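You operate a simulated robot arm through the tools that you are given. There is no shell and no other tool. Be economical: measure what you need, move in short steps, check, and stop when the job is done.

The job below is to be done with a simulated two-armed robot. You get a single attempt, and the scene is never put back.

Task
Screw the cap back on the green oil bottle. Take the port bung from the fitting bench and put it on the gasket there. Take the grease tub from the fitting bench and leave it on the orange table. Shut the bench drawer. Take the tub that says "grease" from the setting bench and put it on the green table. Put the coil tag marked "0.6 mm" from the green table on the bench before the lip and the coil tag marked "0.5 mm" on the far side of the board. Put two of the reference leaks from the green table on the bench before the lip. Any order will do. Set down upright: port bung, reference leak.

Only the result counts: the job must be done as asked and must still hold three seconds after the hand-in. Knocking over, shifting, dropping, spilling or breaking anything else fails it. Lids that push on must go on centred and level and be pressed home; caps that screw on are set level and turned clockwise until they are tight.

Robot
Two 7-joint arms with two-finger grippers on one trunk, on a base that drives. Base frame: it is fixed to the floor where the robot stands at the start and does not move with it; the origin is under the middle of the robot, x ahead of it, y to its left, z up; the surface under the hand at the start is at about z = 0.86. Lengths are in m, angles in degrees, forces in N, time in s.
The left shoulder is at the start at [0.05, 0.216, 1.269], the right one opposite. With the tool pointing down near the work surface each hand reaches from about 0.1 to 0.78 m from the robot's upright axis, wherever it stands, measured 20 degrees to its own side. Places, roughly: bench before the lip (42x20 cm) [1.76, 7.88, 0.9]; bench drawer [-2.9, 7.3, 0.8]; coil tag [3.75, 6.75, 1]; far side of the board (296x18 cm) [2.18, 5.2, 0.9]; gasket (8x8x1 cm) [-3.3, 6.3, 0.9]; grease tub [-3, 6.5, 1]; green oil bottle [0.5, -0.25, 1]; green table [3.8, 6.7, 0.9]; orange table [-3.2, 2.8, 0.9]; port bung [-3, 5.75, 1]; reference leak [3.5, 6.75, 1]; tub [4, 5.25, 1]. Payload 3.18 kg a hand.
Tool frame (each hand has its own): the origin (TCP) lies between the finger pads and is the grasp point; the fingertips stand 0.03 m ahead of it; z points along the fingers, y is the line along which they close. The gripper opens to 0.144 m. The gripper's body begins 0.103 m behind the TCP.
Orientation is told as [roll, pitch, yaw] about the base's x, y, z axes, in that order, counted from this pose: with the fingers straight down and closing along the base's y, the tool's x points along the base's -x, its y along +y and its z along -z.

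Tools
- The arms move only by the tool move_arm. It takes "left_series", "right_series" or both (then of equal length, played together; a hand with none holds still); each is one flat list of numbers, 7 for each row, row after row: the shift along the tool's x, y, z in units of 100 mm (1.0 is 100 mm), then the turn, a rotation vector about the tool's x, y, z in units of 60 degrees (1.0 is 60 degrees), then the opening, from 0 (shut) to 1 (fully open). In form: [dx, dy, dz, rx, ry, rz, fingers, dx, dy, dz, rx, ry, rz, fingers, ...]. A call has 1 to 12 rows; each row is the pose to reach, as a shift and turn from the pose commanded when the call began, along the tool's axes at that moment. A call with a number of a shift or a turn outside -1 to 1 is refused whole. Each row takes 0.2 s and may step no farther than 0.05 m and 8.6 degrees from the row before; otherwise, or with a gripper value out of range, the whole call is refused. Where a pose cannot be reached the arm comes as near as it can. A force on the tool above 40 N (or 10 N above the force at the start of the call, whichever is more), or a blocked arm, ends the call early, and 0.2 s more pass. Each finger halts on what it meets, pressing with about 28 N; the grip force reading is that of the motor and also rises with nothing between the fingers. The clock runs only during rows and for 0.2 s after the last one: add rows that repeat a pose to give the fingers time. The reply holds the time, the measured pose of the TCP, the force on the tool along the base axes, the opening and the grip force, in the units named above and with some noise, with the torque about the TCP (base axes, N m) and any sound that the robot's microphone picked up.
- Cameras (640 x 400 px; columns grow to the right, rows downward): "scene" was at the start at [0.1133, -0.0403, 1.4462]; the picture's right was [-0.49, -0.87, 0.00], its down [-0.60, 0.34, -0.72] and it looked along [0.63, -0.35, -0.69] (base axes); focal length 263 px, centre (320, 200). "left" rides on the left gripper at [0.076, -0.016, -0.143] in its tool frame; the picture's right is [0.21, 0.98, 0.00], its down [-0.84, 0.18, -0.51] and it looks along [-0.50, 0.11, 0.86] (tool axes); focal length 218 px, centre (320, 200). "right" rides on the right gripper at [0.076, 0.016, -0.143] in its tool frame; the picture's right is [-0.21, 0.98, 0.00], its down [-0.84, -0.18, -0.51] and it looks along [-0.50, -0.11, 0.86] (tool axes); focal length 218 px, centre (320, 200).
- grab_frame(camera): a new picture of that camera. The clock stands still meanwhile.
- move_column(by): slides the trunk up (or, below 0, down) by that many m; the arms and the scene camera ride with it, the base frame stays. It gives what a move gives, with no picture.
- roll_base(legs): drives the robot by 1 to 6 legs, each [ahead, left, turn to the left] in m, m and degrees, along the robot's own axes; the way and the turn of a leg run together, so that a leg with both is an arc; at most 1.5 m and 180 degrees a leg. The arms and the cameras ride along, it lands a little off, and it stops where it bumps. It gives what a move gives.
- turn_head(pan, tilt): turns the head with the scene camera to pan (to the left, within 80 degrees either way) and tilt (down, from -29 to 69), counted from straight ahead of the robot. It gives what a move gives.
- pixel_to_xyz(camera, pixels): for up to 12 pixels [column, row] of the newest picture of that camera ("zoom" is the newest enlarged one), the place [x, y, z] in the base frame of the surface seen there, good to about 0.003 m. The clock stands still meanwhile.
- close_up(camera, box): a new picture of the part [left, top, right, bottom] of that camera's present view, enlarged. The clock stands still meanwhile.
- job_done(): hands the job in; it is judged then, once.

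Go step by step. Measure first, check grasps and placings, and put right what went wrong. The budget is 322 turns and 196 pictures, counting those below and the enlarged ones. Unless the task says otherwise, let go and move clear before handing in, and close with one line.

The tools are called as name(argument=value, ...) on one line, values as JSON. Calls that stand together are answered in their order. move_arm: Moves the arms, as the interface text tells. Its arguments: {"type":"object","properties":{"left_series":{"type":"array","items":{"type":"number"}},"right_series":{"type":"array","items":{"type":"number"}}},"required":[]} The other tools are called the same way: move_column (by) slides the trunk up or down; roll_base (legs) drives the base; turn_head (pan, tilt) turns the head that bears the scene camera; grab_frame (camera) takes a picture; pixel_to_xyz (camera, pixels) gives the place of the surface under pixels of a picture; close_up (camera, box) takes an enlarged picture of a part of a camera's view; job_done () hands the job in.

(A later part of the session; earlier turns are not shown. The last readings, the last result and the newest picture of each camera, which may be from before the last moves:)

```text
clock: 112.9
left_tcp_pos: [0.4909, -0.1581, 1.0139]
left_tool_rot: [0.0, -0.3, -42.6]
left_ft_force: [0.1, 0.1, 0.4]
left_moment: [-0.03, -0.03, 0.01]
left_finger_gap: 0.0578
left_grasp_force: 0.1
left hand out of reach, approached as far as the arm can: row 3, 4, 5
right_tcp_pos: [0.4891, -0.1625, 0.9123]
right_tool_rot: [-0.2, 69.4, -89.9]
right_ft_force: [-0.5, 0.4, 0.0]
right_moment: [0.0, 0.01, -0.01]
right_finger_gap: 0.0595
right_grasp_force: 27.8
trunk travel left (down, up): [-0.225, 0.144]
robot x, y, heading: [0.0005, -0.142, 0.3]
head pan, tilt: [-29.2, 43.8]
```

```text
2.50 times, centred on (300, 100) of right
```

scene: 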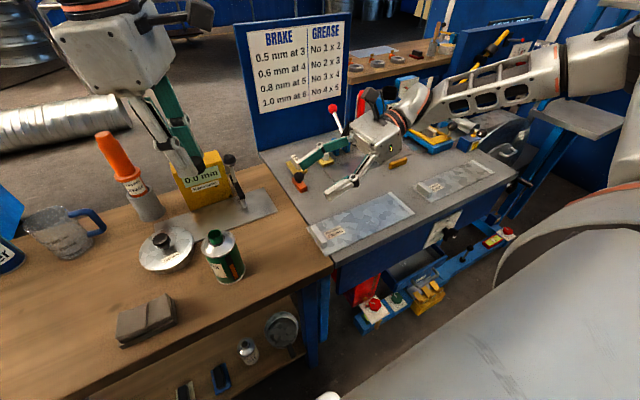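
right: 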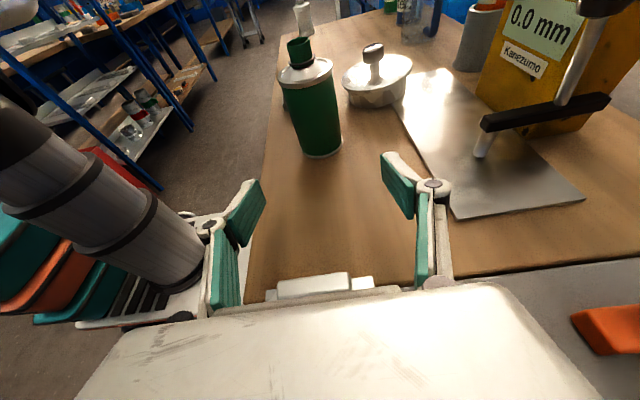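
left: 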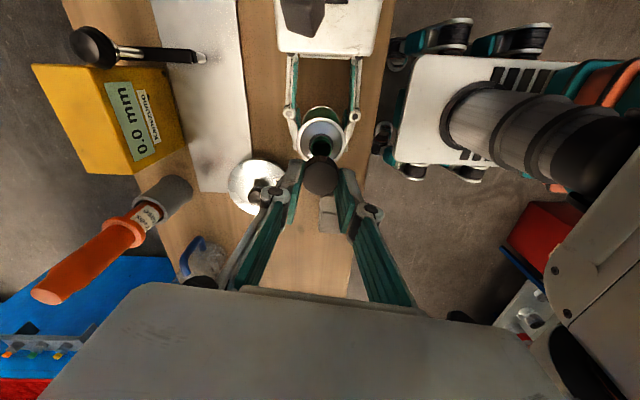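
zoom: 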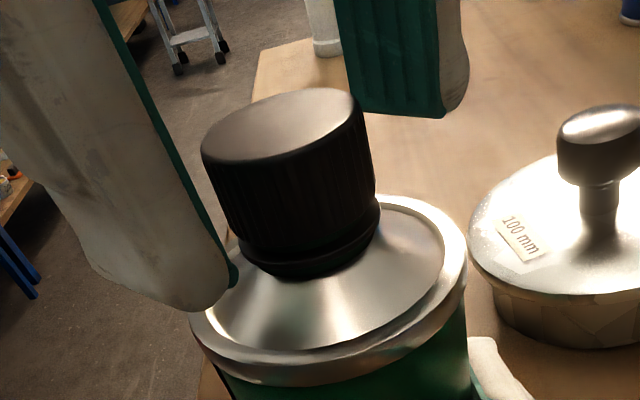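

The cap sits flush on the collar. Unwind the left, lift it clear; then open the right and retreat.

move_arm(left_series=[0, 0, 0, 0, 0, -0.14, 0.4, 0, 0, 0, 0, 0, -0.28, 0.4, 0, 0, 0, 0, 0, -0.42, 0.4, 0, 0, 0, 0, 0, -0.56, 0.4, 0, 0, 0, 0, 0, -0.7, 0.4, 0, 0, -0.3, 0, 0, -0.7, 0.4, 0, 0, -0.65, 0, 0, -0.7, 0.4, 0, 0, -1, 0, 0, -0.7, 0.4])

move_arm(right_series=[0, 0, 0, 0, 0, 0, 0.5, 0, 0, 0, 0, 0, 0, 0.65, 0, 0, 0, 0, 0, 0, 0.7, 0, 0, -0.3, 0, 0, 0, 0.7, 0, 0, -0.65, 0, 0, 0, 0.7, 0, 0, -1, 0, 0, 0, 0.7, 0, 0, -1, 0, 0, 0, 0.7])

grab_frame(camera="scene")

```text
clock: 114.7
left_tcp_pos: [0.4893, -0.1568, 1.115]
left_tool_rot: [-0.2, -0.3, -0.6]
left_ft_force: [-0.8, 0.1, -0.1]
left_moment: [0.01, -0.03, 0.0]
left_finger_gap: 0.0574
left_grasp_force: 0.1
right_tcp_pos: [0.4879, -0.1611, 0.9117]
right_tool_rot: [0.0, 69.4, -89.8]
right_ft_force: [0.4, -0.3, 0.3]
right_moment: [0.0, -0.02, 0.0]
right_finger_gap: 0.0591
right_grasp_force: 28.2
trunk travel left (down, up): [-0.225, 0.144]
robot x, y, heading: [0.0001, -0.1418, -0.0]
head pan, tilt: [-29.2, 43.8]
```

```text
clock: 116.3
left_tcp_pos: [0.49, -0.157, 1.114]
left_tool_rot: [-0.1, -0.2, -0.5]
left_ft_force: [-0.1, 0.7, 0.5]
left_moment: [-0.04, 0.01, -0.02]
left_finger_gap: 0.0575
left_grasp_force: 0.0
right_tcp_pos: [0.4903, -0.2545, 0.946]
right_tool_rot: [-0.2, 69.4, -89.9]
right_ft_force: [0.9, 0.6, 0.1]
right_moment: [0.0, 0.01, 0.02]
right_finger_gap: 0.1006
right_grasp_force: 0.2
trunk travel left (down, up): [-0.225, 0.144]
robot x, y, heading: [0.0005, -0.1392, 0.1]
head pan, tilt: [-29.2, 43.8]
```

```text
134 pictures are left
```

scene: 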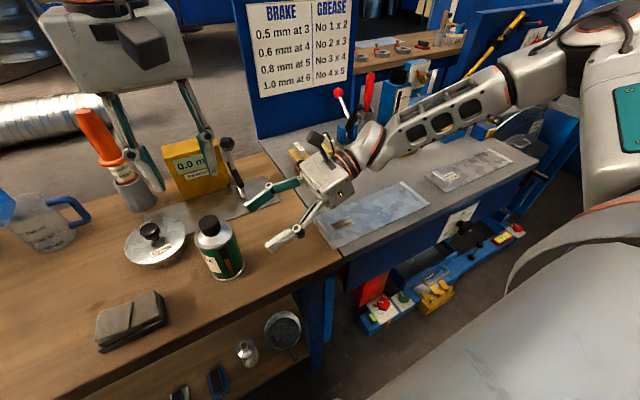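

The capped bottle stands upright at (217,245). I'll raise the trunk and reorient the right hand to vertical for travelling.

move_column(by=0.14)

move_arm(right_series=[0.2, 0, -0.2, 0, -0.13, 0, 0.7, 0.4, 0, -0.4, 0, -0.26, 0, 0.7, 0.4, 0, -0.4, 0, -0.39, 0, 0.7, 0.4, 0, -0.4, 0, -0.52, 0, 0.7, 0.4, 0, -0.4, 0, -0.65, 0, 0.7, 0.4, 0, -0.4, 0, -0.78, 0, 0.7, 0.4, 0, -0.4, 0, -0.91, 0, 0.7], left_series=[0, 0.4, 0, 0, 0, 0, 0.4, 0, 0.8, 0, 0, 0, 0, 0.4, 0, 1, 0, 0, 0, 0, 0.4, 0, 1, 0, 0, 0, 0, 0.4, 0, 1, 0, 0, 0, 0, 0.4, 0, 1, 0, 0, 0, 0, 0.4, 0, 1, 0, 0, 0, 0, 0.4])

move_arm(right_series=[0, 0, 0, 0, -0.13, 0, 0.7, 0, 0, 0, 0, -0.25, 0, 0.7, 0, 0, 0, 0, -0.25, 0, 0.7])

move_arm(right_series=[0, 0, 0, 0, 0, -0.14, 0.7, 0, 0, 0, 0, 0, -0.28, 0.7, 0, 0, 0, 0, 0, -0.42, 0.7, 0, 0, 0, 0, 0, -0.56, 0.7, 0, 0, 0, 0, 0, -0.7, 0.7, 0, 0, 0, 0, 0, -0.84, 0.7, 0, 0, 0, 0, 0, -0.98, 0.7])

```text
clock: 117.9
left_tcp_pos: [0.4911, -0.1564, 1.2535]
left_tool_rot: [-0.2, -0.2, -0.3]
left_ft_force: [0.5, 0.0, 0.1]
left_moment: [0.0, 0.0, 0.02]
left_finger_gap: 0.0575
left_grasp_force: 0.0
right_tcp_pos: [0.4891, -0.2561, 1.0862]
right_tool_rot: [-0.2, 69.3, -89.9]
right_ft_force: [0.3, 0.5, -0.3]
right_moment: [0.0, 0.02, 0.01]
right_finger_gap: 0.1006
right_grasp_force: 0.1
trunk travel left (down, up): [-0.365, 0.004]
robot x, y, heading: [-0.002, -0.1376, 0.4]
head pan, tilt: [-29.2, 43.8]
```

```text
clock: 119.5
left_tcp_pos: [0.4917, -0.0569, 1.2546]
left_tool_rot: [-0.3, -0.2, -0.5]
left_ft_force: [0.5, -0.1, -0.4]
left_moment: [-0.02, 0.01, -0.03]
left_finger_gap: 0.0577
left_grasp_force: 0.0
right_tcp_pos: [0.4898, -0.2776, 1.1376]
right_tool_rot: [-0.1, 14.7, -89.9]
right_ft_force: [1.2, 0.4, 0.6]
right_moment: [-0.04, -0.01, -0.01]
right_finger_gap: 0.1007
right_grasp_force: 0.0
trunk travel left (down, up): [-0.365, 0.004]
robot x, y, heading: [-0.0011, -0.1396, 0.1]
head pan, tilt: [-29.2, 43.8]
```

```text
clock: 120.3
left_tcp_pos: [0.4918, -0.0569, 1.2531]
left_tool_rot: [-0.2, -0.1, -0.5]
left_ft_force: [-0.7, 0.4, 0.2]
left_moment: [-0.01, 0.0, -0.04]
left_finger_gap: 0.0575
left_grasp_force: 0.0
right_tcp_pos: [0.4901, -0.2792, 1.1381]
right_tool_rot: [-0.1, 6.9, -89.7]
right_ft_force: [-0.6, 0.6, 0.2]
right_moment: [0.0, 0.04, -0.02]
right_finger_gap: 0.1008
right_grasp_force: 0.0
right hand out of reach, approached as far as the arm can: row 2, 3
trunk travel left (down, up): [-0.365, 0.004]
robot x, y, heading: [0.0019, -0.1359, 0.0]
head pan, tilt: [-29.2, 43.8]
```

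```text
clock: 121.9
left_tcp_pos: [0.4909, -0.0572, 1.2546]
left_tool_rot: [-0.2, -0.3, -0.5]
left_ft_force: [0.1, 0.1, 0.0]
left_moment: [0.02, 0.05, 0.02]
left_finger_gap: 0.0576
left_grasp_force: 0.1
right_tcp_pos: [0.4898, -0.2784, 1.1388]
right_tool_rot: [6.0, 3.7, -30.6]
right_ft_force: [-0.3, 0.3, 0.3]
right_moment: [-0.01, -0.02, 0.0]
right_finger_gap: 0.1006
right_grasp_force: 0.1
trunk travel left (down, up): [-0.365, 0.004]
robot x, y, heading: [0.0036, -0.1394, -0.0]
head pan, tilt: [-29.2, 43.8]
```

Straighten the right hand fully and raise it, then back the base off and look around.

move_arm(right_series=[0, 0, -0.2, 0.03, -0.01, -0.125, 0.7, 0, 0, -0.4, 0.06, -0.02, -0.25, 0.7, 0, 0, -0.6, 0.09, -0.03, -0.38, 0.7, 0, 0, -0.6, 0.114, -0.033, -0.51, 0.7, 0, 0, -0.6, 0.114, -0.033, -0.51, 0.7])

roll_base(legs=[[-0.6, 0, 0]])

turn_head(pan=60, tilt=10)

grab_frame(camera="scene")

```text
clock: 123.1
left_tcp_pos: [0.4918, -0.0576, 1.2533]
left_tool_rot: [-0.3, -0.2, -0.5]
left_ft_force: [0.4, 0.7, 0.0]
left_moment: [0.0, 0.03, -0.01]
left_finger_gap: 0.0577
left_grasp_force: 0.1
right_tcp_pos: [0.4732, -0.2918, 1.2149]
right_tool_rot: [0.3, 0.1, -0.4]
right_ft_force: [1.2, -0.8, 0.3]
right_moment: [0.0, 0.04, -0.01]
right_finger_gap: 0.1007
right_grasp_force: 0.0
right hand out of reach, approached as far as the arm can: row 3, 4, 5
trunk travel left (down, up): [-0.365, 0.004]
robot x, y, heading: [-0.0034, -0.1405, -0.1]
head pan, tilt: [-29.2, 43.8]
```

```text
clock: 126.5
left_tcp_pos: [-0.1122, -0.0566, 1.2537]
left_tool_rot: [-0.2, -0.2, -0.3]
left_ft_force: [-0.5, -0.5, 0.4]
left_moment: [0.06, -0.01, -0.01]
left_finger_gap: 0.0575
left_grasp_force: 0.0
right_tcp_pos: [-0.1309, -0.2914, 1.2157]
right_tool_rot: [0.1, 0.1, -0.2]
right_ft_force: [-0.4, 0.5, 0.1]
right_moment: [0.01, 0.01, 0.0]
right_finger_gap: 0.101
right_grasp_force: 0.0
trunk travel left (down, up): [-0.365, 0.004]
robot x, y, heading: [-0.5999, -0.1399, 0.4]
head pan, tilt: [-29.2, 43.8]
```

```text
clock: 128.2
left_tcp_pos: [-0.1115, -0.0573, 1.2537]
left_tool_rot: [-0.2, -0.3, -0.4]
left_ft_force: [0.4, 0.4, 0.1]
left_moment: [-0.02, -0.01, 0.0]
left_finger_gap: 0.0574
left_grasp_force: 0.0
right_tcp_pos: [-0.1311, -0.2915, 1.2151]
right_tool_rot: [0.2, 0.0, -0.1]
right_ft_force: [0.2, -0.3, 0.1]
right_moment: [0.03, -0.01, 0.05]
right_finger_gap: 0.1009
right_grasp_force: 0.1
trunk travel left (down, up): [-0.365, 0.004]
robot x, y, heading: [-0.6036, -0.1429, 0.3]
head pan, tilt: [60.0, 10.0]
```

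```text
133 pictures are left
```

scene: 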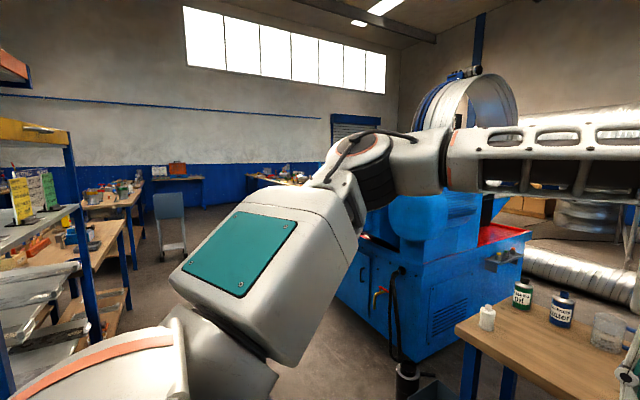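

There's a blue machine ahead-left and shelving to the left. I'll turn the base 90° left and look down the hall.

roll_base(legs=[[-0.2, 0, 0], [0, 0, 90]])

turn_head(pan=0, tilt=12)

grab_frame(camera="scene")

```text
clock: 133.6
left_tcp_pos: [-0.8836, 0.3496, 1.255]
left_tool_rot: [-0.1, -0.4, 89.4]
left_ft_force: [1.0, 0.7, -0.3]
left_moment: [0.02, -0.02, 0.01]
left_finger_gap: 0.0573
left_grasp_force: 0.1
right_tcp_pos: [-0.6485, 0.3276, 1.2159]
right_tool_rot: [0.2, 0.0, 89.4]
right_ft_force: [-0.1, -0.4, 1.5]
right_moment: [-0.05, -0.06, 0.03]
right_finger_gap: 0.1009
right_grasp_force: 0.1
trunk travel left (down, up): [-0.365, 0.004]
robot x, y, heading: [-0.7983, -0.14, 90.0]
head pan, tilt: [60.0, 10.0]
```

```text
clock: 134.9
left_tcp_pos: [-0.8845, 0.3485, 1.2549]
left_tool_rot: [-0.2, -0.3, 89.5]
left_ft_force: [0.0, -0.6, 0.1]
left_moment: [0.0, 0.01, -0.01]
left_finger_gap: 0.0576
left_grasp_force: 0.0
right_tcp_pos: [-0.6495, 0.3265, 1.2156]
right_tool_rot: [0.2, 0.0, 89.6]
right_ft_force: [-0.2, -0.4, -0.3]
right_moment: [0.02, 0.02, 0.0]
right_finger_gap: 0.1009
right_grasp_force: 0.0
trunk travel left (down, up): [-0.365, 0.004]
robot x, y, heading: [-0.8009, -0.1402, 90.2]
head pan, tilt: [0.0, 12.0]
```

```text
132 pictures are left
```

scene: 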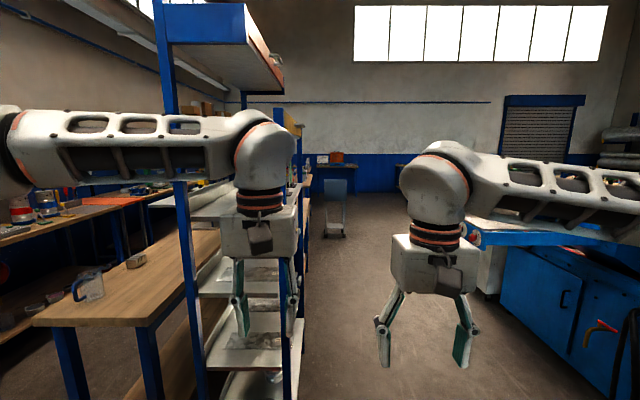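

Ahead is an aisle between shelving (left) and the blue machine (right). I'll measure some points.

pixel_to_xyz(camera="scene", pixels=[[290, 380], [300, 150], [180, 270], [340, 350], [336, 230], [335, 200], [500, 290], [480, 235], [330, 165], [395, 175], [150, 370], [45, 310]])

```text
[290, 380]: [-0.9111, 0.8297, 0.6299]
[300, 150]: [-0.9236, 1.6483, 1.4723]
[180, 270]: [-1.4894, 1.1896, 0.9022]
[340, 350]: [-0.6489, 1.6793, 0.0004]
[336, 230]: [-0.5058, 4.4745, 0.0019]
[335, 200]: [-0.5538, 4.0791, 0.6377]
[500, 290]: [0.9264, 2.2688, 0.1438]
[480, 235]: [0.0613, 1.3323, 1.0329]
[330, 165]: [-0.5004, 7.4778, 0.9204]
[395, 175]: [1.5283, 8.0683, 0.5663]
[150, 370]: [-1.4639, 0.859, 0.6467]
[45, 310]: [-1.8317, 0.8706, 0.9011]
```

The aisle is roughly x -0.9 to 0.06 and tight with the elbows out. I'll measure my elbows and the machine edges and look left too.

pixel_to_xyz(camera="scene", pixels=[[5, 130], [80, 150], [230, 135], [635, 185], [560, 175], [510, 240], [520, 320], [580, 245], [305, 220], [305, 180], [260, 50], [480, 150]])

turn_head(pan=75, tilt=15)

grab_frame(camera="scene")

```text
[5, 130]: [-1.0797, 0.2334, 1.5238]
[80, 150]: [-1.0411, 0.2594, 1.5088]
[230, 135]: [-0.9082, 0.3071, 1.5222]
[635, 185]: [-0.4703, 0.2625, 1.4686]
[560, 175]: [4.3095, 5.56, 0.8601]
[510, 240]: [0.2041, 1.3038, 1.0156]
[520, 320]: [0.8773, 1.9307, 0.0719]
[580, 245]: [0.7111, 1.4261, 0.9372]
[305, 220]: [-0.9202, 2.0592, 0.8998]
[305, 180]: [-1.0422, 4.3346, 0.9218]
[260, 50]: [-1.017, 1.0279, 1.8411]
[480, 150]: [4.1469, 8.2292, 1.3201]
```

```text
clock: 136.3
left_tcp_pos: [-0.884, 0.3481, 1.2547]
left_tool_rot: [-0.2, -0.4, 89.4]
left_ft_force: [-0.1, -0.2, -0.1]
left_moment: [-0.01, -0.03, -0.01]
left_finger_gap: 0.0576
left_grasp_force: 0.1
right_tcp_pos: [-0.6499, 0.3275, 1.2146]
right_tool_rot: [0.1, 0.0, 89.5]
right_ft_force: [0.2, 0.2, 0.1]
right_moment: [0.0, 0.03, 0.0]
right_finger_gap: 0.1007
right_grasp_force: 0.1
trunk travel left (down, up): [-0.365, 0.004]
robot x, y, heading: [-0.8009, -0.1406, 90.2]
head pan, tilt: [75.0, 15.0]
```

```text
131 pictures are left
```

scene: 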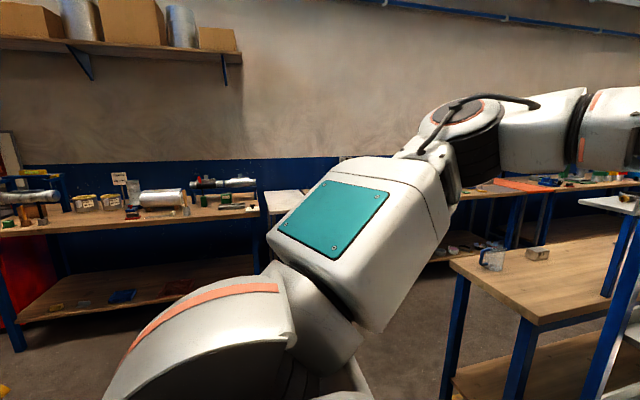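

I'll measure this left-hand corridor.

pixel_to_xyz(camera="scene", pixels=[[120, 225], [250, 210], [400, 350], [420, 300], [540, 322], [455, 262], [500, 195], [580, 187], [620, 215], [280, 215], [600, 380], [20, 330]])

```text
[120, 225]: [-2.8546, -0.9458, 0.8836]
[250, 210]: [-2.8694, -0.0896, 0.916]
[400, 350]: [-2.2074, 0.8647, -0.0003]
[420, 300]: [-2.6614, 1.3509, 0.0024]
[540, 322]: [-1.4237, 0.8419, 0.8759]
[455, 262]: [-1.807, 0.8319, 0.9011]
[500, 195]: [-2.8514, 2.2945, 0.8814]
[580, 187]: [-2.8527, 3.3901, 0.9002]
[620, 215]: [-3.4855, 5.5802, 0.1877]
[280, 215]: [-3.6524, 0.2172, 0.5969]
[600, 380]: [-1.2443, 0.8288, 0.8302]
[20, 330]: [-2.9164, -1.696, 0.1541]
```

The left corridor spans x≈-2.85 to -1.81. I'll strafe left to x≈-2.3 and look up the corridor.

roll_base(legs=[[0, 1.5, 0]])

turn_head(pan=0, tilt=15)

grab_frame(camera="scene")

```text
clock: 149.6
left_tcp_pos: [-2.3794, 0.3429, 1.2545]
left_tool_rot: [-0.3, -0.3, 90.0]
left_ft_force: [0.1, -0.1, -0.2]
left_moment: [-0.04, 0.03, 0.0]
left_finger_gap: 0.0576
left_grasp_force: 0.0
right_tcp_pos: [-2.1445, 0.3245, 1.2148]
right_tool_rot: [0.2, 0.0, 90.0]
right_ft_force: [0.9, -0.5, -0.5]
right_moment: [-0.02, -0.03, 0.0]
right_finger_gap: 0.101
right_grasp_force: 0.0
trunk travel left (down, up): [-0.365, 0.004]
robot x, y, heading: [-2.2922, -0.1482, 90.5]
head pan, tilt: [75.0, 15.0]
```

```text
clock: 151.0
left_tcp_pos: [-2.3792, 0.3441, 1.2551]
left_tool_rot: [-0.2, -0.3, 89.9]
left_ft_force: [-0.1, 0.3, 0.1]
left_moment: [0.02, 0.01, 0.0]
left_finger_gap: 0.0576
left_grasp_force: 0.1
right_tcp_pos: [-2.1427, 0.3237, 1.2147]
right_tool_rot: [0.3, 0.0, 90.0]
right_ft_force: [0.2, -0.1, 1.2]
right_moment: [0.04, -0.03, -0.02]
right_finger_gap: 0.1009
right_grasp_force: 0.2
trunk travel left (down, up): [-0.365, 0.004]
robot x, y, heading: [-2.2938, -0.1451, 90.5]
head pan, tilt: [0.0, 15.0]
```

```text
130 pictures are left
```

scene: 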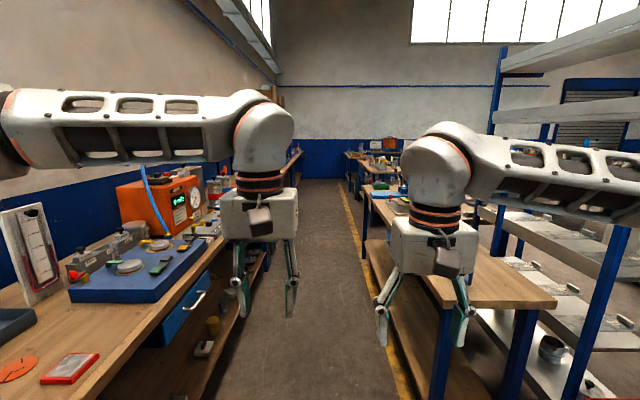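

A clear corridor leads north. I'll check its edges, then drive up.

pixel_to_xyz(camera="scene", pixels=[[213, 270], [298, 158], [302, 195], [348, 160], [352, 200], [370, 160], [445, 300], [370, 280], [345, 175], [240, 330], [500, 200], [420, 160]])

```text
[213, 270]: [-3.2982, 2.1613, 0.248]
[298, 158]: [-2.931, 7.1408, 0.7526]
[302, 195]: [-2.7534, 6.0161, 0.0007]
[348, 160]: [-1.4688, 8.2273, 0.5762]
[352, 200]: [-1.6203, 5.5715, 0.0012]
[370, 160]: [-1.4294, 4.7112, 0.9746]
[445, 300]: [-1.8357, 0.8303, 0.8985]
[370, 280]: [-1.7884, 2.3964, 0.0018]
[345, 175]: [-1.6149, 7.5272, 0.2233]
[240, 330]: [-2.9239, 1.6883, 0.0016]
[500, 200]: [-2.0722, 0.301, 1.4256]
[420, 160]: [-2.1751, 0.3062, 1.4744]
```

Drive north in four legs, to about y≈5.7.

roll_base(legs=[[1.5, 0, -0.5], [1.5, 0, 0], [1.5, 0, 0], [1.4, 0, 0]])

turn_head(pan=60, tilt=35)

grab_frame(camera="scene")

```text
clock: 179.2
left_tcp_pos: [-2.4749, 6.2593, 1.2535]
left_tool_rot: [-0.2, -0.4, 90.6]
left_ft_force: [-0.5, -0.3, -0.2]
left_moment: [-0.01, -0.01, 0.01]
left_finger_gap: 0.0578
left_grasp_force: 0.1
right_tcp_pos: [-2.2396, 6.245, 1.2146]
right_tool_rot: [0.2, 0.1, 90.8]
right_ft_force: [0.0, 0.4, -0.7]
right_moment: [-0.03, 0.0, 0.01]
right_finger_gap: 0.1006
right_grasp_force: 0.1
trunk travel left (down, up): [-0.365, 0.004]
robot x, y, heading: [-2.3815, 5.7684, 91.1]
head pan, tilt: [0.0, 15.0]
```

```text
clock: 180.5
left_tcp_pos: [-2.4752, 6.2587, 1.2547]
left_tool_rot: [-0.3, -0.3, 90.7]
left_ft_force: [0.1, -0.3, 0.1]
left_moment: [0.02, -0.04, 0.02]
left_finger_gap: 0.0577
left_grasp_force: 0.1
right_tcp_pos: [-2.2392, 6.2447, 1.2153]
right_tool_rot: [0.2, 0.0, 90.8]
right_ft_force: [0.0, 0.3, -0.3]
right_moment: [-0.03, 0.01, -0.01]
right_finger_gap: 0.101
right_grasp_force: 0.0
trunk travel left (down, up): [-0.365, 0.004]
robot x, y, heading: [-2.3823, 5.7672, 90.9]
head pan, tilt: [60.0, 35.0]
```

```text
129 pictures are left
```

scene: 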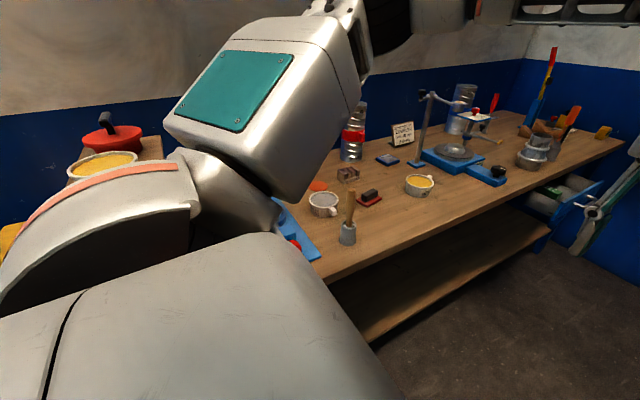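

The bench with tubs is on the left and the drawer is open at far right (560,200). I'll turn left to face it.

roll_base(legs=[[0.25, -0.1, 0], [0, 0, 89]])

turn_head(pan=0, tilt=35)

grab_frame(camera="scene")

```text
clock: 186.2
left_tcp_pos: [-2.7788, 5.9416, 1.2554]
left_tool_rot: [-0.2, -0.3, 179.2]
left_ft_force: [-0.5, 0.2, -0.6]
left_moment: [-0.01, 0.04, 0.02]
left_finger_gap: 0.0577
left_grasp_force: 0.1
right_tcp_pos: [-2.7569, 6.1768, 1.2151]
right_tool_rot: [0.1, 0.0, 179.3]
right_ft_force: [0.4, -0.2, -0.1]
right_moment: [0.02, 0.0, 0.04]
right_finger_gap: 0.1007
right_grasp_force: 0.1
trunk travel left (down, up): [-0.365, 0.004]
robot x, y, heading: [-2.2895, 6.0214, 179.8]
head pan, tilt: [60.0, 35.0]
```

```text
clock: 187.5
left_tcp_pos: [-2.7777, 5.9421, 1.254]
left_tool_rot: [-0.2, -0.3, 179.0]
left_ft_force: [0.3, 0.3, -0.2]
left_moment: [-0.04, -0.01, 0.0]
left_finger_gap: 0.0576
left_grasp_force: 0.0
right_tcp_pos: [-2.7569, 6.1764, 1.2144]
right_tool_rot: [0.2, 0.0, 179.2]
right_ft_force: [-0.8, -0.7, -0.3]
right_moment: [-0.03, 0.02, 0.0]
right_finger_gap: 0.1007
right_grasp_force: 0.1
trunk travel left (down, up): [-0.365, 0.004]
robot x, y, heading: [-2.2829, 6.0203, 179.8]
head pan, tilt: [0.0, 35.0]
```

```text
128 pictures are left
```

scene: 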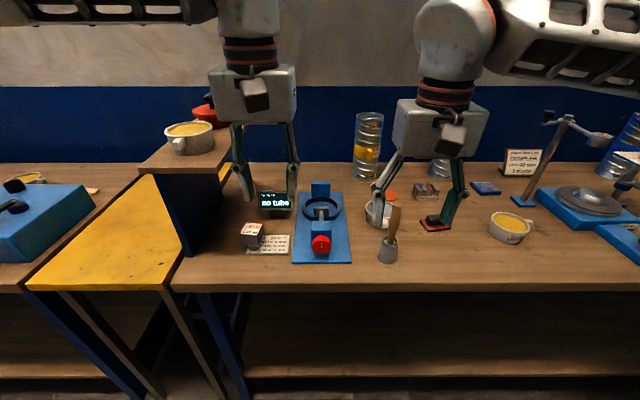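

I'll zoom into the bench to identify the bung, gasket and tub.

close_up(camera="scene", box=[220, 150, 380, 280])

close_up(camera="scene", box=[350, 150, 560, 280])

pixel_to_xyz(camera="scene", pixels=[[252, 232], [440, 222], [425, 188], [510, 225], [388, 215], [388, 250], [485, 187], [320, 245], [275, 205], [190, 130], [376, 210], [290, 280]])

```text
3.08 times, centred on (300, 215) of scene
```

zoom: 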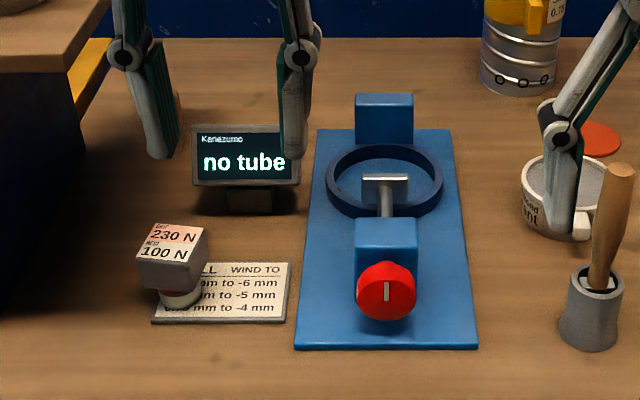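

```text
3.05 times, centred on (455, 215) of scene
```

zoom: 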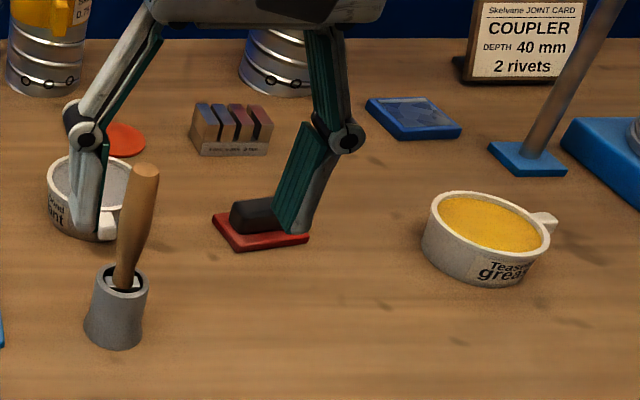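

```text
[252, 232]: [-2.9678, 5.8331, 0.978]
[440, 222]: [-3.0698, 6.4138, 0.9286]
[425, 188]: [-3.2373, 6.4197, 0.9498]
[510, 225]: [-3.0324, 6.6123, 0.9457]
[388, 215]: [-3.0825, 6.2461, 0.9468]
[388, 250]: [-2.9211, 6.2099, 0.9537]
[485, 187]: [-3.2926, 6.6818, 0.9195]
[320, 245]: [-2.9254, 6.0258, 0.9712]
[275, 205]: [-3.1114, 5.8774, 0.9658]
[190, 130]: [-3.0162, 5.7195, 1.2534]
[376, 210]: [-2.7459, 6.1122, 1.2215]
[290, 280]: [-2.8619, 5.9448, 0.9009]
```

The grease tub is at about (-3.03,6.61), and the orange disc near (-3.3,6.3) is likely the gasket. I'll look closer at the item at (252,235) and the disc.

close_up(camera="scene", box=[225, 205, 305, 265])

grab_frame(camera="left")

grab_frame(camera="right")

```text
6.67 times, centred on (265, 235) of scene
```

zoom: 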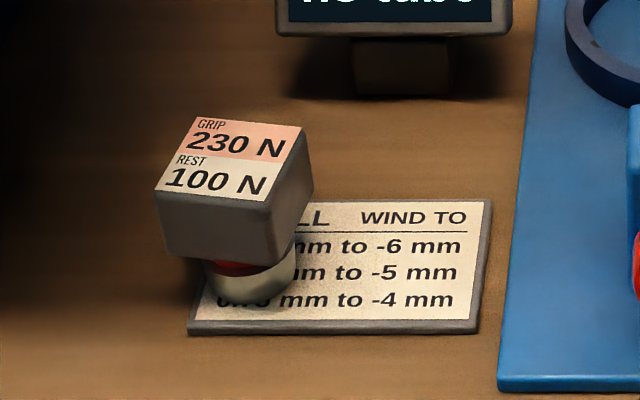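

```text
124 pictures are left
```

left: 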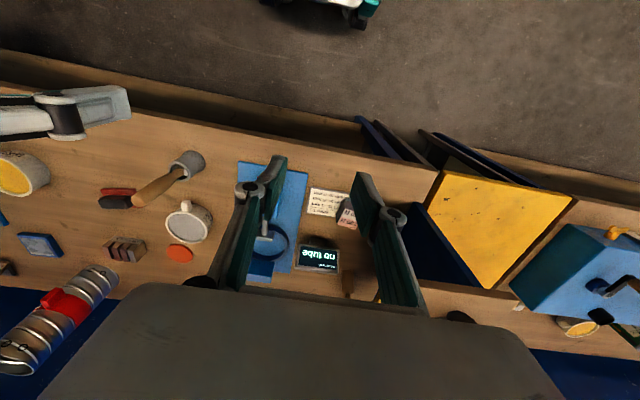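

```text
123 pictures are left
```

right: 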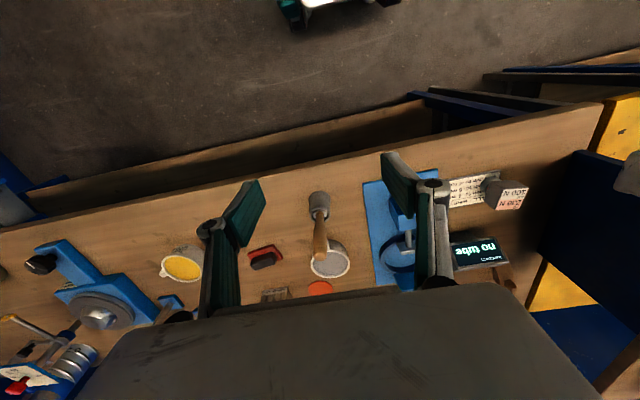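

There's also something brown beside the "no tube" display, at left (350,285). I'll zoom there, and on the disc.

close_up(camera="left", box=[240, 170, 440, 310])

pixel_to_xyz(camera="left", pixels=[[180, 253], [173, 247], [187, 258], [346, 215], [350, 285], [369, 290], [186, 220], [118, 190]])

close_up(camera="left", box=[70, 150, 230, 290])

```text
2.86 times, centred on (340, 240) of left
```

zoom: 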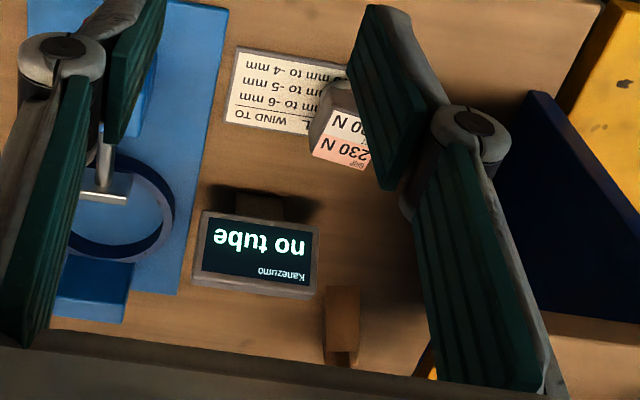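

```text
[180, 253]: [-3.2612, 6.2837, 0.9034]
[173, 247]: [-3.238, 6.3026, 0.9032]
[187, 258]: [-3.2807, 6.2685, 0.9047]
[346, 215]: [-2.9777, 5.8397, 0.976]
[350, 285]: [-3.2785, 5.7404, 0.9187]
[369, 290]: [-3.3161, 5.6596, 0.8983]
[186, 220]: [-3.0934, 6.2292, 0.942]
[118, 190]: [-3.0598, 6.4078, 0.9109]
```

```text
2.86 times, centred on (150, 220) of left
```

zoom: 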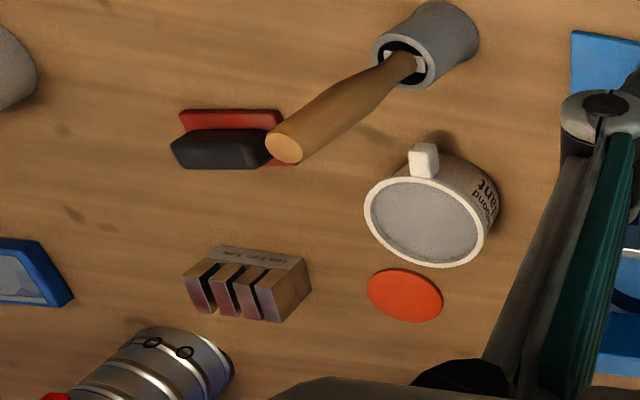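

The gasket disc is at about (-3.26,6.283). The labelled block with a round metal foot at (-2.975,5.836) fits the bung's place. I'll measure the shelf next to it for clearance.

pixel_to_xyz(camera="scene", pixels=[[222, 158], [185, 170], [150, 170], [184, 250], [215, 190], [165, 285], [210, 110], [190, 150], [250, 225], [240, 235], [263, 232], [252, 262]])

pixel_to_xyz(camera="left", pixels=[[400, 230], [425, 205], [440, 175], [470, 290], [380, 150]])

```text
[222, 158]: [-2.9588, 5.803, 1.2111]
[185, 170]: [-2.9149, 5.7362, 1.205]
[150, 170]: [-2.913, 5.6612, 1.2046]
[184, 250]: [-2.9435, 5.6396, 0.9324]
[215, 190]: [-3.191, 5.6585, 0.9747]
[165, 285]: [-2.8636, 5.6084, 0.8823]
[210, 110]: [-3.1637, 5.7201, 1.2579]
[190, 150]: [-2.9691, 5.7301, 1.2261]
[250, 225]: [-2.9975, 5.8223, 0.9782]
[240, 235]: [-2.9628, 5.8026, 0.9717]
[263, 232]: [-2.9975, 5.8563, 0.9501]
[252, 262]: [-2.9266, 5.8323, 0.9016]
```

```text
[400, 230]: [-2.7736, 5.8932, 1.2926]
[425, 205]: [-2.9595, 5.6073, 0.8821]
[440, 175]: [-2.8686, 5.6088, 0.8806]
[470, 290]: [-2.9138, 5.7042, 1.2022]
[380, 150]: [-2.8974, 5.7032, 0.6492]
```

The bung stands right beside a shelf edge (top z 1.21, y up to 5.80), so a vertical hand would hit it. I'll use the left hand tilted 45° from the front. Tilt first and look.

move_arm(left_series=[0, 0, 0, 0, -0.13, 0, 0.7, 0, 0, 0, 0, -0.26, 0, 0.7, 0, 0, 0, 0, -0.39, 0, 0.7, 0, 0, 0, 0, -0.52, 0, 0.7, 0, 0, 0, 0, -0.65, 0, 0.7, 0, 0, 0, 0, -0.75, 0, 0.7, 0, 0, 0, 0, -0.75, 0, 0.7])

grab_frame(camera="left")

```text
clock: 189.1
left_tcp_pos: [-2.778, 5.9395, 1.2535]
left_tool_rot: [-0.4, -45.2, 179.4]
left_ft_force: [0.1, 0.5, -0.2]
left_moment: [0.0, 0.04, -0.01]
left_finger_gap: 0.1008
left_grasp_force: 0.1
right_tcp_pos: [-2.7564, 6.1754, 1.2152]
right_tool_rot: [0.3, 0.0, 179.4]
right_ft_force: [-0.6, -0.7, 0.3]
right_moment: [0.05, -0.05, -0.01]
right_finger_gap: 0.1009
right_grasp_force: 0.0
trunk travel left (down, up): [-0.365, 0.004]
robot x, y, heading: [-2.2874, 6.0245, 179.7]
head pan, tilt: [0.0, 35.0]
```

```text
120 pictures are left
```

left: 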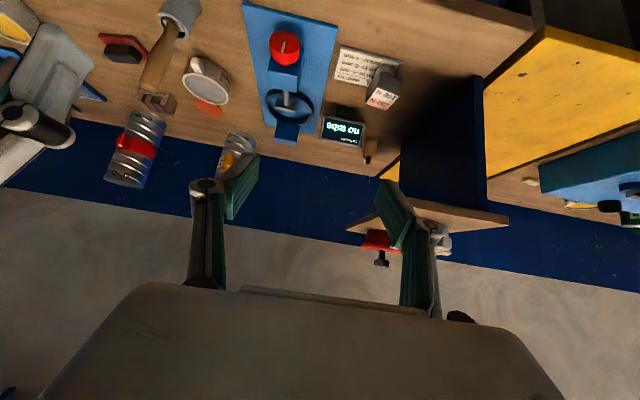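

The 45° pose works and gives a good view. I'll zoom on the bung at (383,88).

close_up(camera="left", box=[310, 30, 440, 170])

pixel_to_xyz(camera="zoom", pixels=[[327, 222], [393, 245], [310, 265], [372, 295], [300, 240], [335, 165], [390, 175], [325, 150], [270, 160], [400, 300], [290, 400]])

```text
2.86 times, centred on (375, 100) of left
```

zoom: 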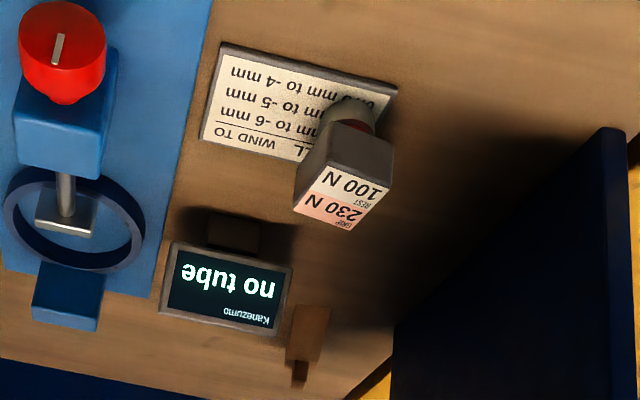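

```text
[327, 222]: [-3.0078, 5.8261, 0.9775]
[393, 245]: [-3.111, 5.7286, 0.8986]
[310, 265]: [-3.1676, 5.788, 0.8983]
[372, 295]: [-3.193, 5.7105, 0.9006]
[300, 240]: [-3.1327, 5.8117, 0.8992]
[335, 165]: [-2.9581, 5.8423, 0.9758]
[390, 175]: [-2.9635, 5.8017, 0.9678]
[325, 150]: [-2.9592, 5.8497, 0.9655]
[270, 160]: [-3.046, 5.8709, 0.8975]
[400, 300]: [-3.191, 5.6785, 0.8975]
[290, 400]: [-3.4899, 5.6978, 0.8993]
```

pixel_to_xyz(camera="zoom", pixels=[[328, 168], [386, 189], [350, 225], [297, 207], [341, 198], [345, 110], [335, 115], [372, 122], [350, 100], [330, 60]])

```text
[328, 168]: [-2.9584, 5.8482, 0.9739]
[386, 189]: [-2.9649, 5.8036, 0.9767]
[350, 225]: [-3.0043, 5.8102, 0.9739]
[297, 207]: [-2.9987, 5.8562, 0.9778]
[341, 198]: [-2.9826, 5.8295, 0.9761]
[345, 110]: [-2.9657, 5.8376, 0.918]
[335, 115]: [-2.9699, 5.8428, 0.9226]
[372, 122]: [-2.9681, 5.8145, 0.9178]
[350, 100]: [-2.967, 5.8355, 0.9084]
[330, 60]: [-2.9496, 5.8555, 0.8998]
```

The bung cube is 45 mm wide, centred at (-2.982,5.8295), top z 0.976, rotated ~8°. I'll move the left hand to a pre-grasp 80 mm back along its axis, in three moves with a check.

move_arm(left_series=[0.1, 0.2, 0.45, 0, 0, 0, 0.7, 0.2, 0.4, 0.8, 0, 0, 0, 0.7, 0.3, 0.6, 1, 0, 0, 0, 0.7, 0.33, 0.8, 1, 0, 0, 0, 0.7, 0.33, 0.8, 1, 0, 0, 0, 0.7])

move_arm(left_series=[0.1, 0.1, 0.3, 0, 0, 0, 0.7, 0.2, 0.2, 0.6, 0, 0, 0, 0.7, 0.33, 0.3, 0.95, 0, 0, 0, 0.7, 0.33, 0.3, 0.95, 0, 0, 0, 0.7])

grab_frame(camera="left")

```text
refused: row 1 steps farther than a row can; nothing moved
```

```text
clock: 190.1
left_tcp_pos: [-2.8227, 5.9119, 1.1638]
left_tool_rot: [-0.3, -45.3, 179.4]
left_ft_force: [0.1, 0.4, -0.3]
left_moment: [0.0, 0.01, -0.02]
left_finger_gap: 0.101
left_grasp_force: 0.0
right_tcp_pos: [-2.7562, 6.1772, 1.2146]
right_tool_rot: [0.2, -0.1, 179.3]
right_ft_force: [0.4, -0.4, -0.2]
right_moment: [0.02, 0.01, -0.04]
right_finger_gap: 0.1006
right_grasp_force: 0.0
trunk travel left (down, up): [-0.365, 0.004]
robot x, y, heading: [-2.287, 6.0236, 179.7]
head pan, tilt: [0.0, 35.0]
```

```text
118 pictures are left
```

left: 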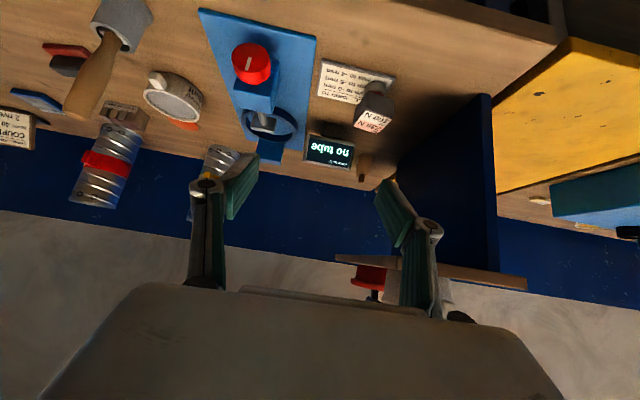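

Continue: lateral 82 mm and forward/down.

move_arm(left_series=[0.05, 0.27, 0.25, 0, 0, 0, 0.7, 0.1, 0.54, 0.5, 0, 0, 0, 0.7, 0.17, 0.82, 0.75, 0, 0, 0, 0.7, 0.2, 0.82, 0.95, 0, 0, 0, 0.7, 0.2, 0.82, 0.95, 0, 0, 0, 0.7])

grab_frame(camera="left")

grab_frame(camera="scene")

```text
clock: 191.3
left_tcp_pos: [-2.8763, 5.8314, 1.0825]
left_tool_rot: [-0.3, -45.3, 179.5]
left_ft_force: [0.0, -0.6, 0.8]
left_moment: [0.03, 0.0, 0.01]
left_finger_gap: 0.1006
left_grasp_force: 0.0
right_tcp_pos: [-2.7565, 6.1761, 1.2152]
right_tool_rot: [0.3, 0.0, 179.3]
right_ft_force: [0.4, 0.6, 0.6]
right_moment: [0.04, -0.01, 0.02]
right_finger_gap: 0.1004
right_grasp_force: 0.2
trunk travel left (down, up): [-0.365, 0.004]
robot x, y, heading: [-2.2903, 6.0258, 179.9]
head pan, tilt: [0.0, 35.0]
```

```text
117 pictures are left
```

left: 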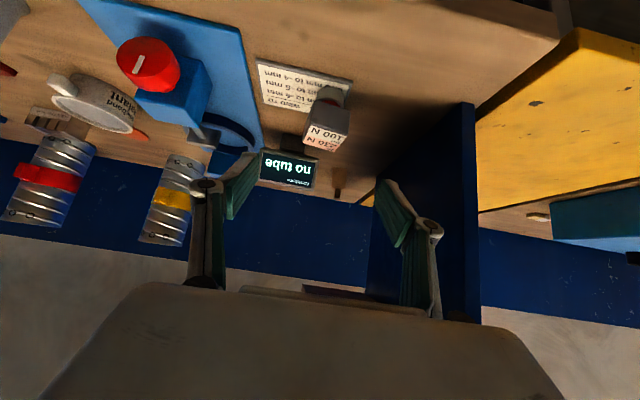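

```text
116 pictures are left
```

scene: 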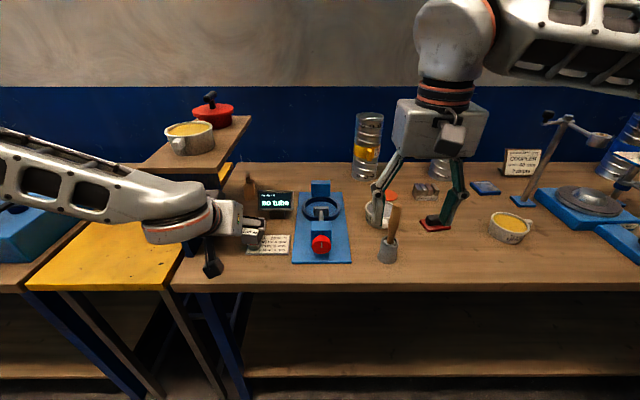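

Nicely lined up. Add the 8° yaw to match the cube's faces and advance 0.1 m.

move_arm(left_series=[0.03, 0, 0.3, 0.045, 0, 0.045, 0.65, 0.06, 0, 0.6, 0.091, 0, 0.091, 0.6, 0.08, 0, 0.95, 0.091, 0, 0.091, 0.6, 0.08, 0, 0.95, 0.091, 0, 0.091, 0.6])

close_up(camera="left", box=[200, 40, 440, 240])

```text
clock: 192.3
left_tcp_pos: [-2.9376, 5.8328, 1.0112]
left_tool_rot: [-0.1, -45.3, 171.6]
left_ft_force: [0.4, 0.7, -0.1]
left_moment: [0.01, -0.04, -0.01]
left_finger_gap: 0.0864
left_grasp_force: 0.0
right_tcp_pos: [-2.7567, 6.1765, 1.2142]
right_tool_rot: [0.2, 0.0, 179.2]
right_ft_force: [0.9, -0.2, 0.2]
right_moment: [0.02, 0.05, 0.02]
right_finger_gap: 0.1007
right_grasp_force: 0.1
trunk travel left (down, up): [-0.365, 0.004]
robot x, y, heading: [-2.2884, 6.0246, 180.0]
head pan, tilt: [0.0, 35.0]
```

```text
2.00 times, centred on (320, 140) of left
```

zoom: 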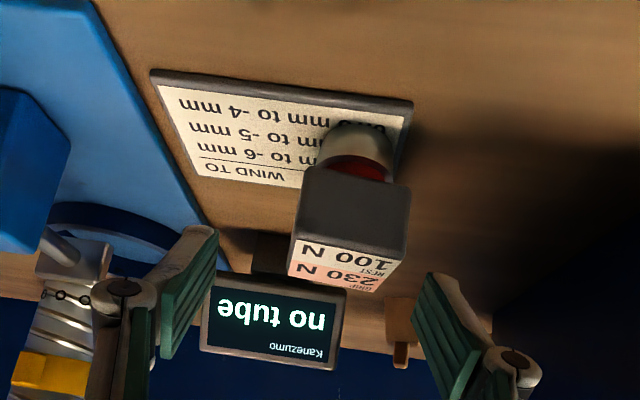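

Aligned except 9 mm sideways. I'll do the final approach: shift 9 mm and advance 69 mm.

move_arm(left_series=[0.03, 0.094, 0.2, 0, 0, 0, 0.6, 0.06, 0.094, 0.4, 0, 0, 0, 0.6, 0.077, 0.094, 0.6, 0, 0, 0, 0.6, 0.077, 0.094, 0.687, 0, 0, 0, 0.6, 0.077, 0.094, 0.687, 0, 0, 0, 0.6])

close_up(camera="left", box=[200, 60, 440, 260])

```text
clock: 193.5
left_tcp_pos: [-2.9824, 5.8295, 0.9568]
left_tool_rot: [-0.1, -45.3, 171.6]
left_ft_force: [-0.8, -0.5, 0.7]
left_moment: [0.02, 0.0, 0.02]
left_finger_gap: 0.0863
left_grasp_force: 0.0
right_tcp_pos: [-2.7566, 6.1774, 1.2157]
right_tool_rot: [0.2, 0.0, 179.3]
right_ft_force: [-0.2, 0.1, -0.6]
right_moment: [-0.01, 0.02, -0.03]
right_finger_gap: 0.1008
right_grasp_force: 0.1
trunk travel left (down, up): [-0.365, 0.004]
robot x, y, heading: [-2.2882, 6.0252, 180.0]
head pan, tilt: [0.0, 35.0]
```

```text
2.00 times, centred on (320, 160) of left
```

zoom: 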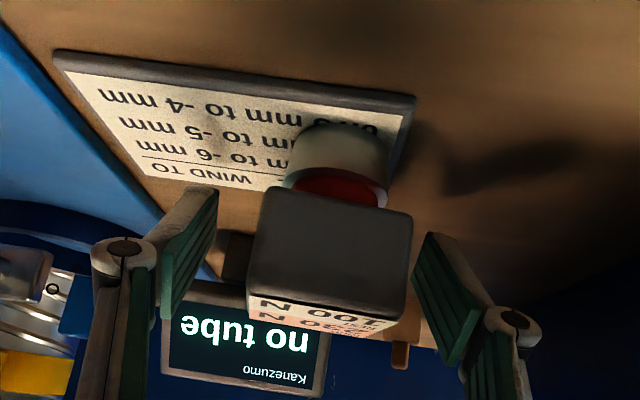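

The cube is centred between the fingers. Close and lift straight up a little.

move_arm(left_series=[0, 0, 0, 0, 0, 0, 0.45, 0, 0, 0, 0, 0, 0, 0.25, 0, 0, 0, 0, 0, 0, 0.25, 0, 0, 0, 0, 0, 0, 0.25])

move_arm(left_series=[-0.11, 0, -0.11, 0, 0, 0, 0.25, -0.28, 0, -0.28, 0, 0, 0, 0.25, -0.42, 0, -0.42, 0, 0, 0, 0.25, -0.42, 0, -0.42, 0, 0, 0, 0.25])

close_up(camera="left", box=[200, 60, 440, 260])

```text
clock: 194.5
left_tcp_pos: [-2.9827, 5.8299, 0.9562]
left_tool_rot: [-0.3, -45.3, 171.6]
left_ft_force: [-0.5, 0.6, -0.6]
left_moment: [-0.02, 0.05, 0.03]
left_finger_gap: 0.0515
left_grasp_force: 27.1
right_tcp_pos: [-2.7575, 6.1754, 1.2142]
right_tool_rot: [0.3, 0.0, 179.4]
right_ft_force: [-1.2, -0.1, -0.5]
right_moment: [0.03, 0.01, -0.01]
right_finger_gap: 0.1007
right_grasp_force: 0.0
trunk travel left (down, up): [-0.365, 0.004]
robot x, y, heading: [-2.286, 6.0218, 179.9]
head pan, tilt: [0.0, 35.0]
```

```text
clock: 195.5
left_tcp_pos: [-2.9841, 5.8299, 1.0162]
left_tool_rot: [-0.3, -45.4, 171.6]
left_ft_force: [0.0, -0.1, -2.8]
left_moment: [0.01, 0.0, -0.01]
left_finger_gap: 0.0515
left_grasp_force: 28.7
right_tcp_pos: [-2.7568, 6.1757, 1.2146]
right_tool_rot: [0.2, 0.0, 179.3]
right_ft_force: [-0.4, 0.4, 0.2]
right_moment: [0.02, -0.01, 0.0]
right_finger_gap: 0.101
right_grasp_force: 0.1
trunk travel left (down, up): [-0.365, 0.004]
robot x, y, heading: [-2.2872, 6.0176, 179.7]
head pan, tilt: [0.0, 35.0]
```

```text
2.00 times, centred on (320, 160) of left
```

zoom: 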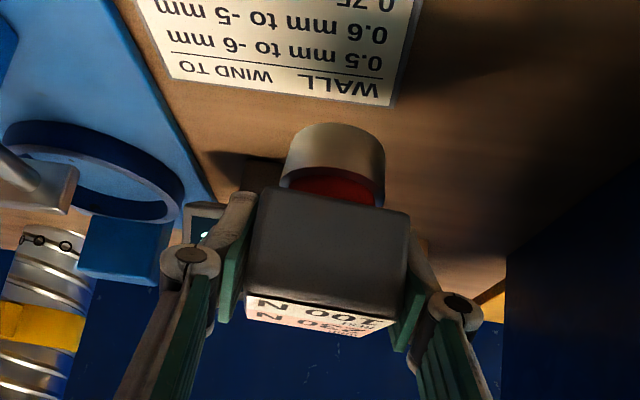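

The bung is held (about 2.8 N). I'll back off up along the tool axis 0.2 m, then strafe right 0.45 m.

move_arm(left_series=[-0.1, 0, -0.3, 0, 0, 0, 0.25, -0.2, 0, -0.6, 0, 0, 0, 0.25, -0.3, 0, -1, 0, 0, 0, 0.25, -0.3, 0, -1, 0, 0, 0, 0.25])

move_arm(left_series=[0, 0, -0.3, 0, 0, 0, 0.25, 0, 0, -0.6, 0, 0, 0, 0.25, 0, 0, -0.7, 0, 0, 0, 0.25])

roll_base(legs=[[0, -0.46, 0]])

grab_frame(camera="scene")

```text
clock: 196.5
left_tcp_pos: [-2.9346, 5.8223, 1.1077]
left_tool_rot: [-0.1, -45.1, 171.6]
left_ft_force: [-0.1, -0.3, -2.0]
left_moment: [0.01, -0.05, 0.0]
left_finger_gap: 0.0514
left_grasp_force: 27.9
right_tcp_pos: [-2.7579, 6.1765, 1.2155]
right_tool_rot: [0.2, 0.0, 179.2]
right_ft_force: [0.0, 0.7, -0.6]
right_moment: [-0.01, -0.06, 0.0]
right_finger_gap: 0.101
right_grasp_force: 0.0
trunk travel left (down, up): [-0.365, 0.004]
robot x, y, heading: [-2.2844, 6.0233, 179.7]
head pan, tilt: [0.0, 35.0]
```

```text
clock: 197.3
left_tcp_pos: [-2.8844, 5.8143, 1.1579]
left_tool_rot: [-0.2, -45.3, 171.6]
left_ft_force: [0.6, -0.6, -1.1]
left_moment: [0.0, -0.02, -0.01]
left_finger_gap: 0.0512
left_grasp_force: 28.0
right_tcp_pos: [-2.7573, 6.1767, 1.2145]
right_tool_rot: [0.2, 0.0, 179.2]
right_ft_force: [-0.6, -0.2, 0.1]
right_moment: [-0.02, -0.01, 0.01]
right_finger_gap: 0.1007
right_grasp_force: 0.0
trunk travel left (down, up): [-0.365, 0.004]
robot x, y, heading: [-2.2878, 6.0229, 179.8]
head pan, tilt: [0.0, 35.0]
```

```text
clock: 201.8
left_tcp_pos: [-2.8826, 6.277, 1.1563]
left_tool_rot: [-0.2, -45.4, 171.7]
left_ft_force: [0.0, 0.5, -1.2]
left_moment: [0.0, 0.0, 0.05]
left_finger_gap: 0.0515
left_grasp_force: 28.2
right_tcp_pos: [-2.7563, 6.6382, 1.2146]
right_tool_rot: [0.2, 0.0, 179.5]
right_ft_force: [-0.3, -0.3, -0.5]
right_moment: [-0.02, -0.03, 0.01]
right_finger_gap: 0.1008
right_grasp_force: 0.1
trunk travel left (down, up): [-0.365, 0.004]
robot x, y, heading: [-2.2859, 6.487, 179.7]
head pan, tilt: [0.0, 35.0]
```

```text
112 pictures are left
```

scene: 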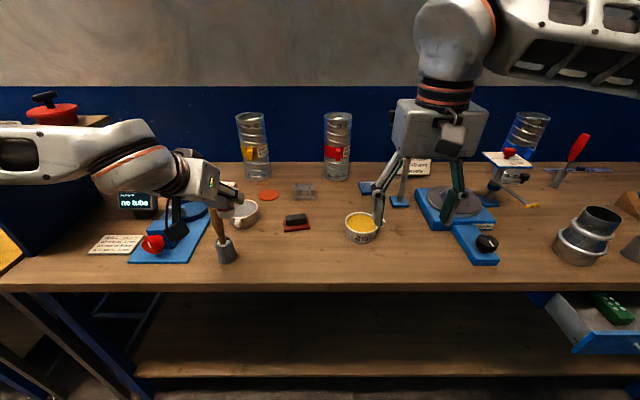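

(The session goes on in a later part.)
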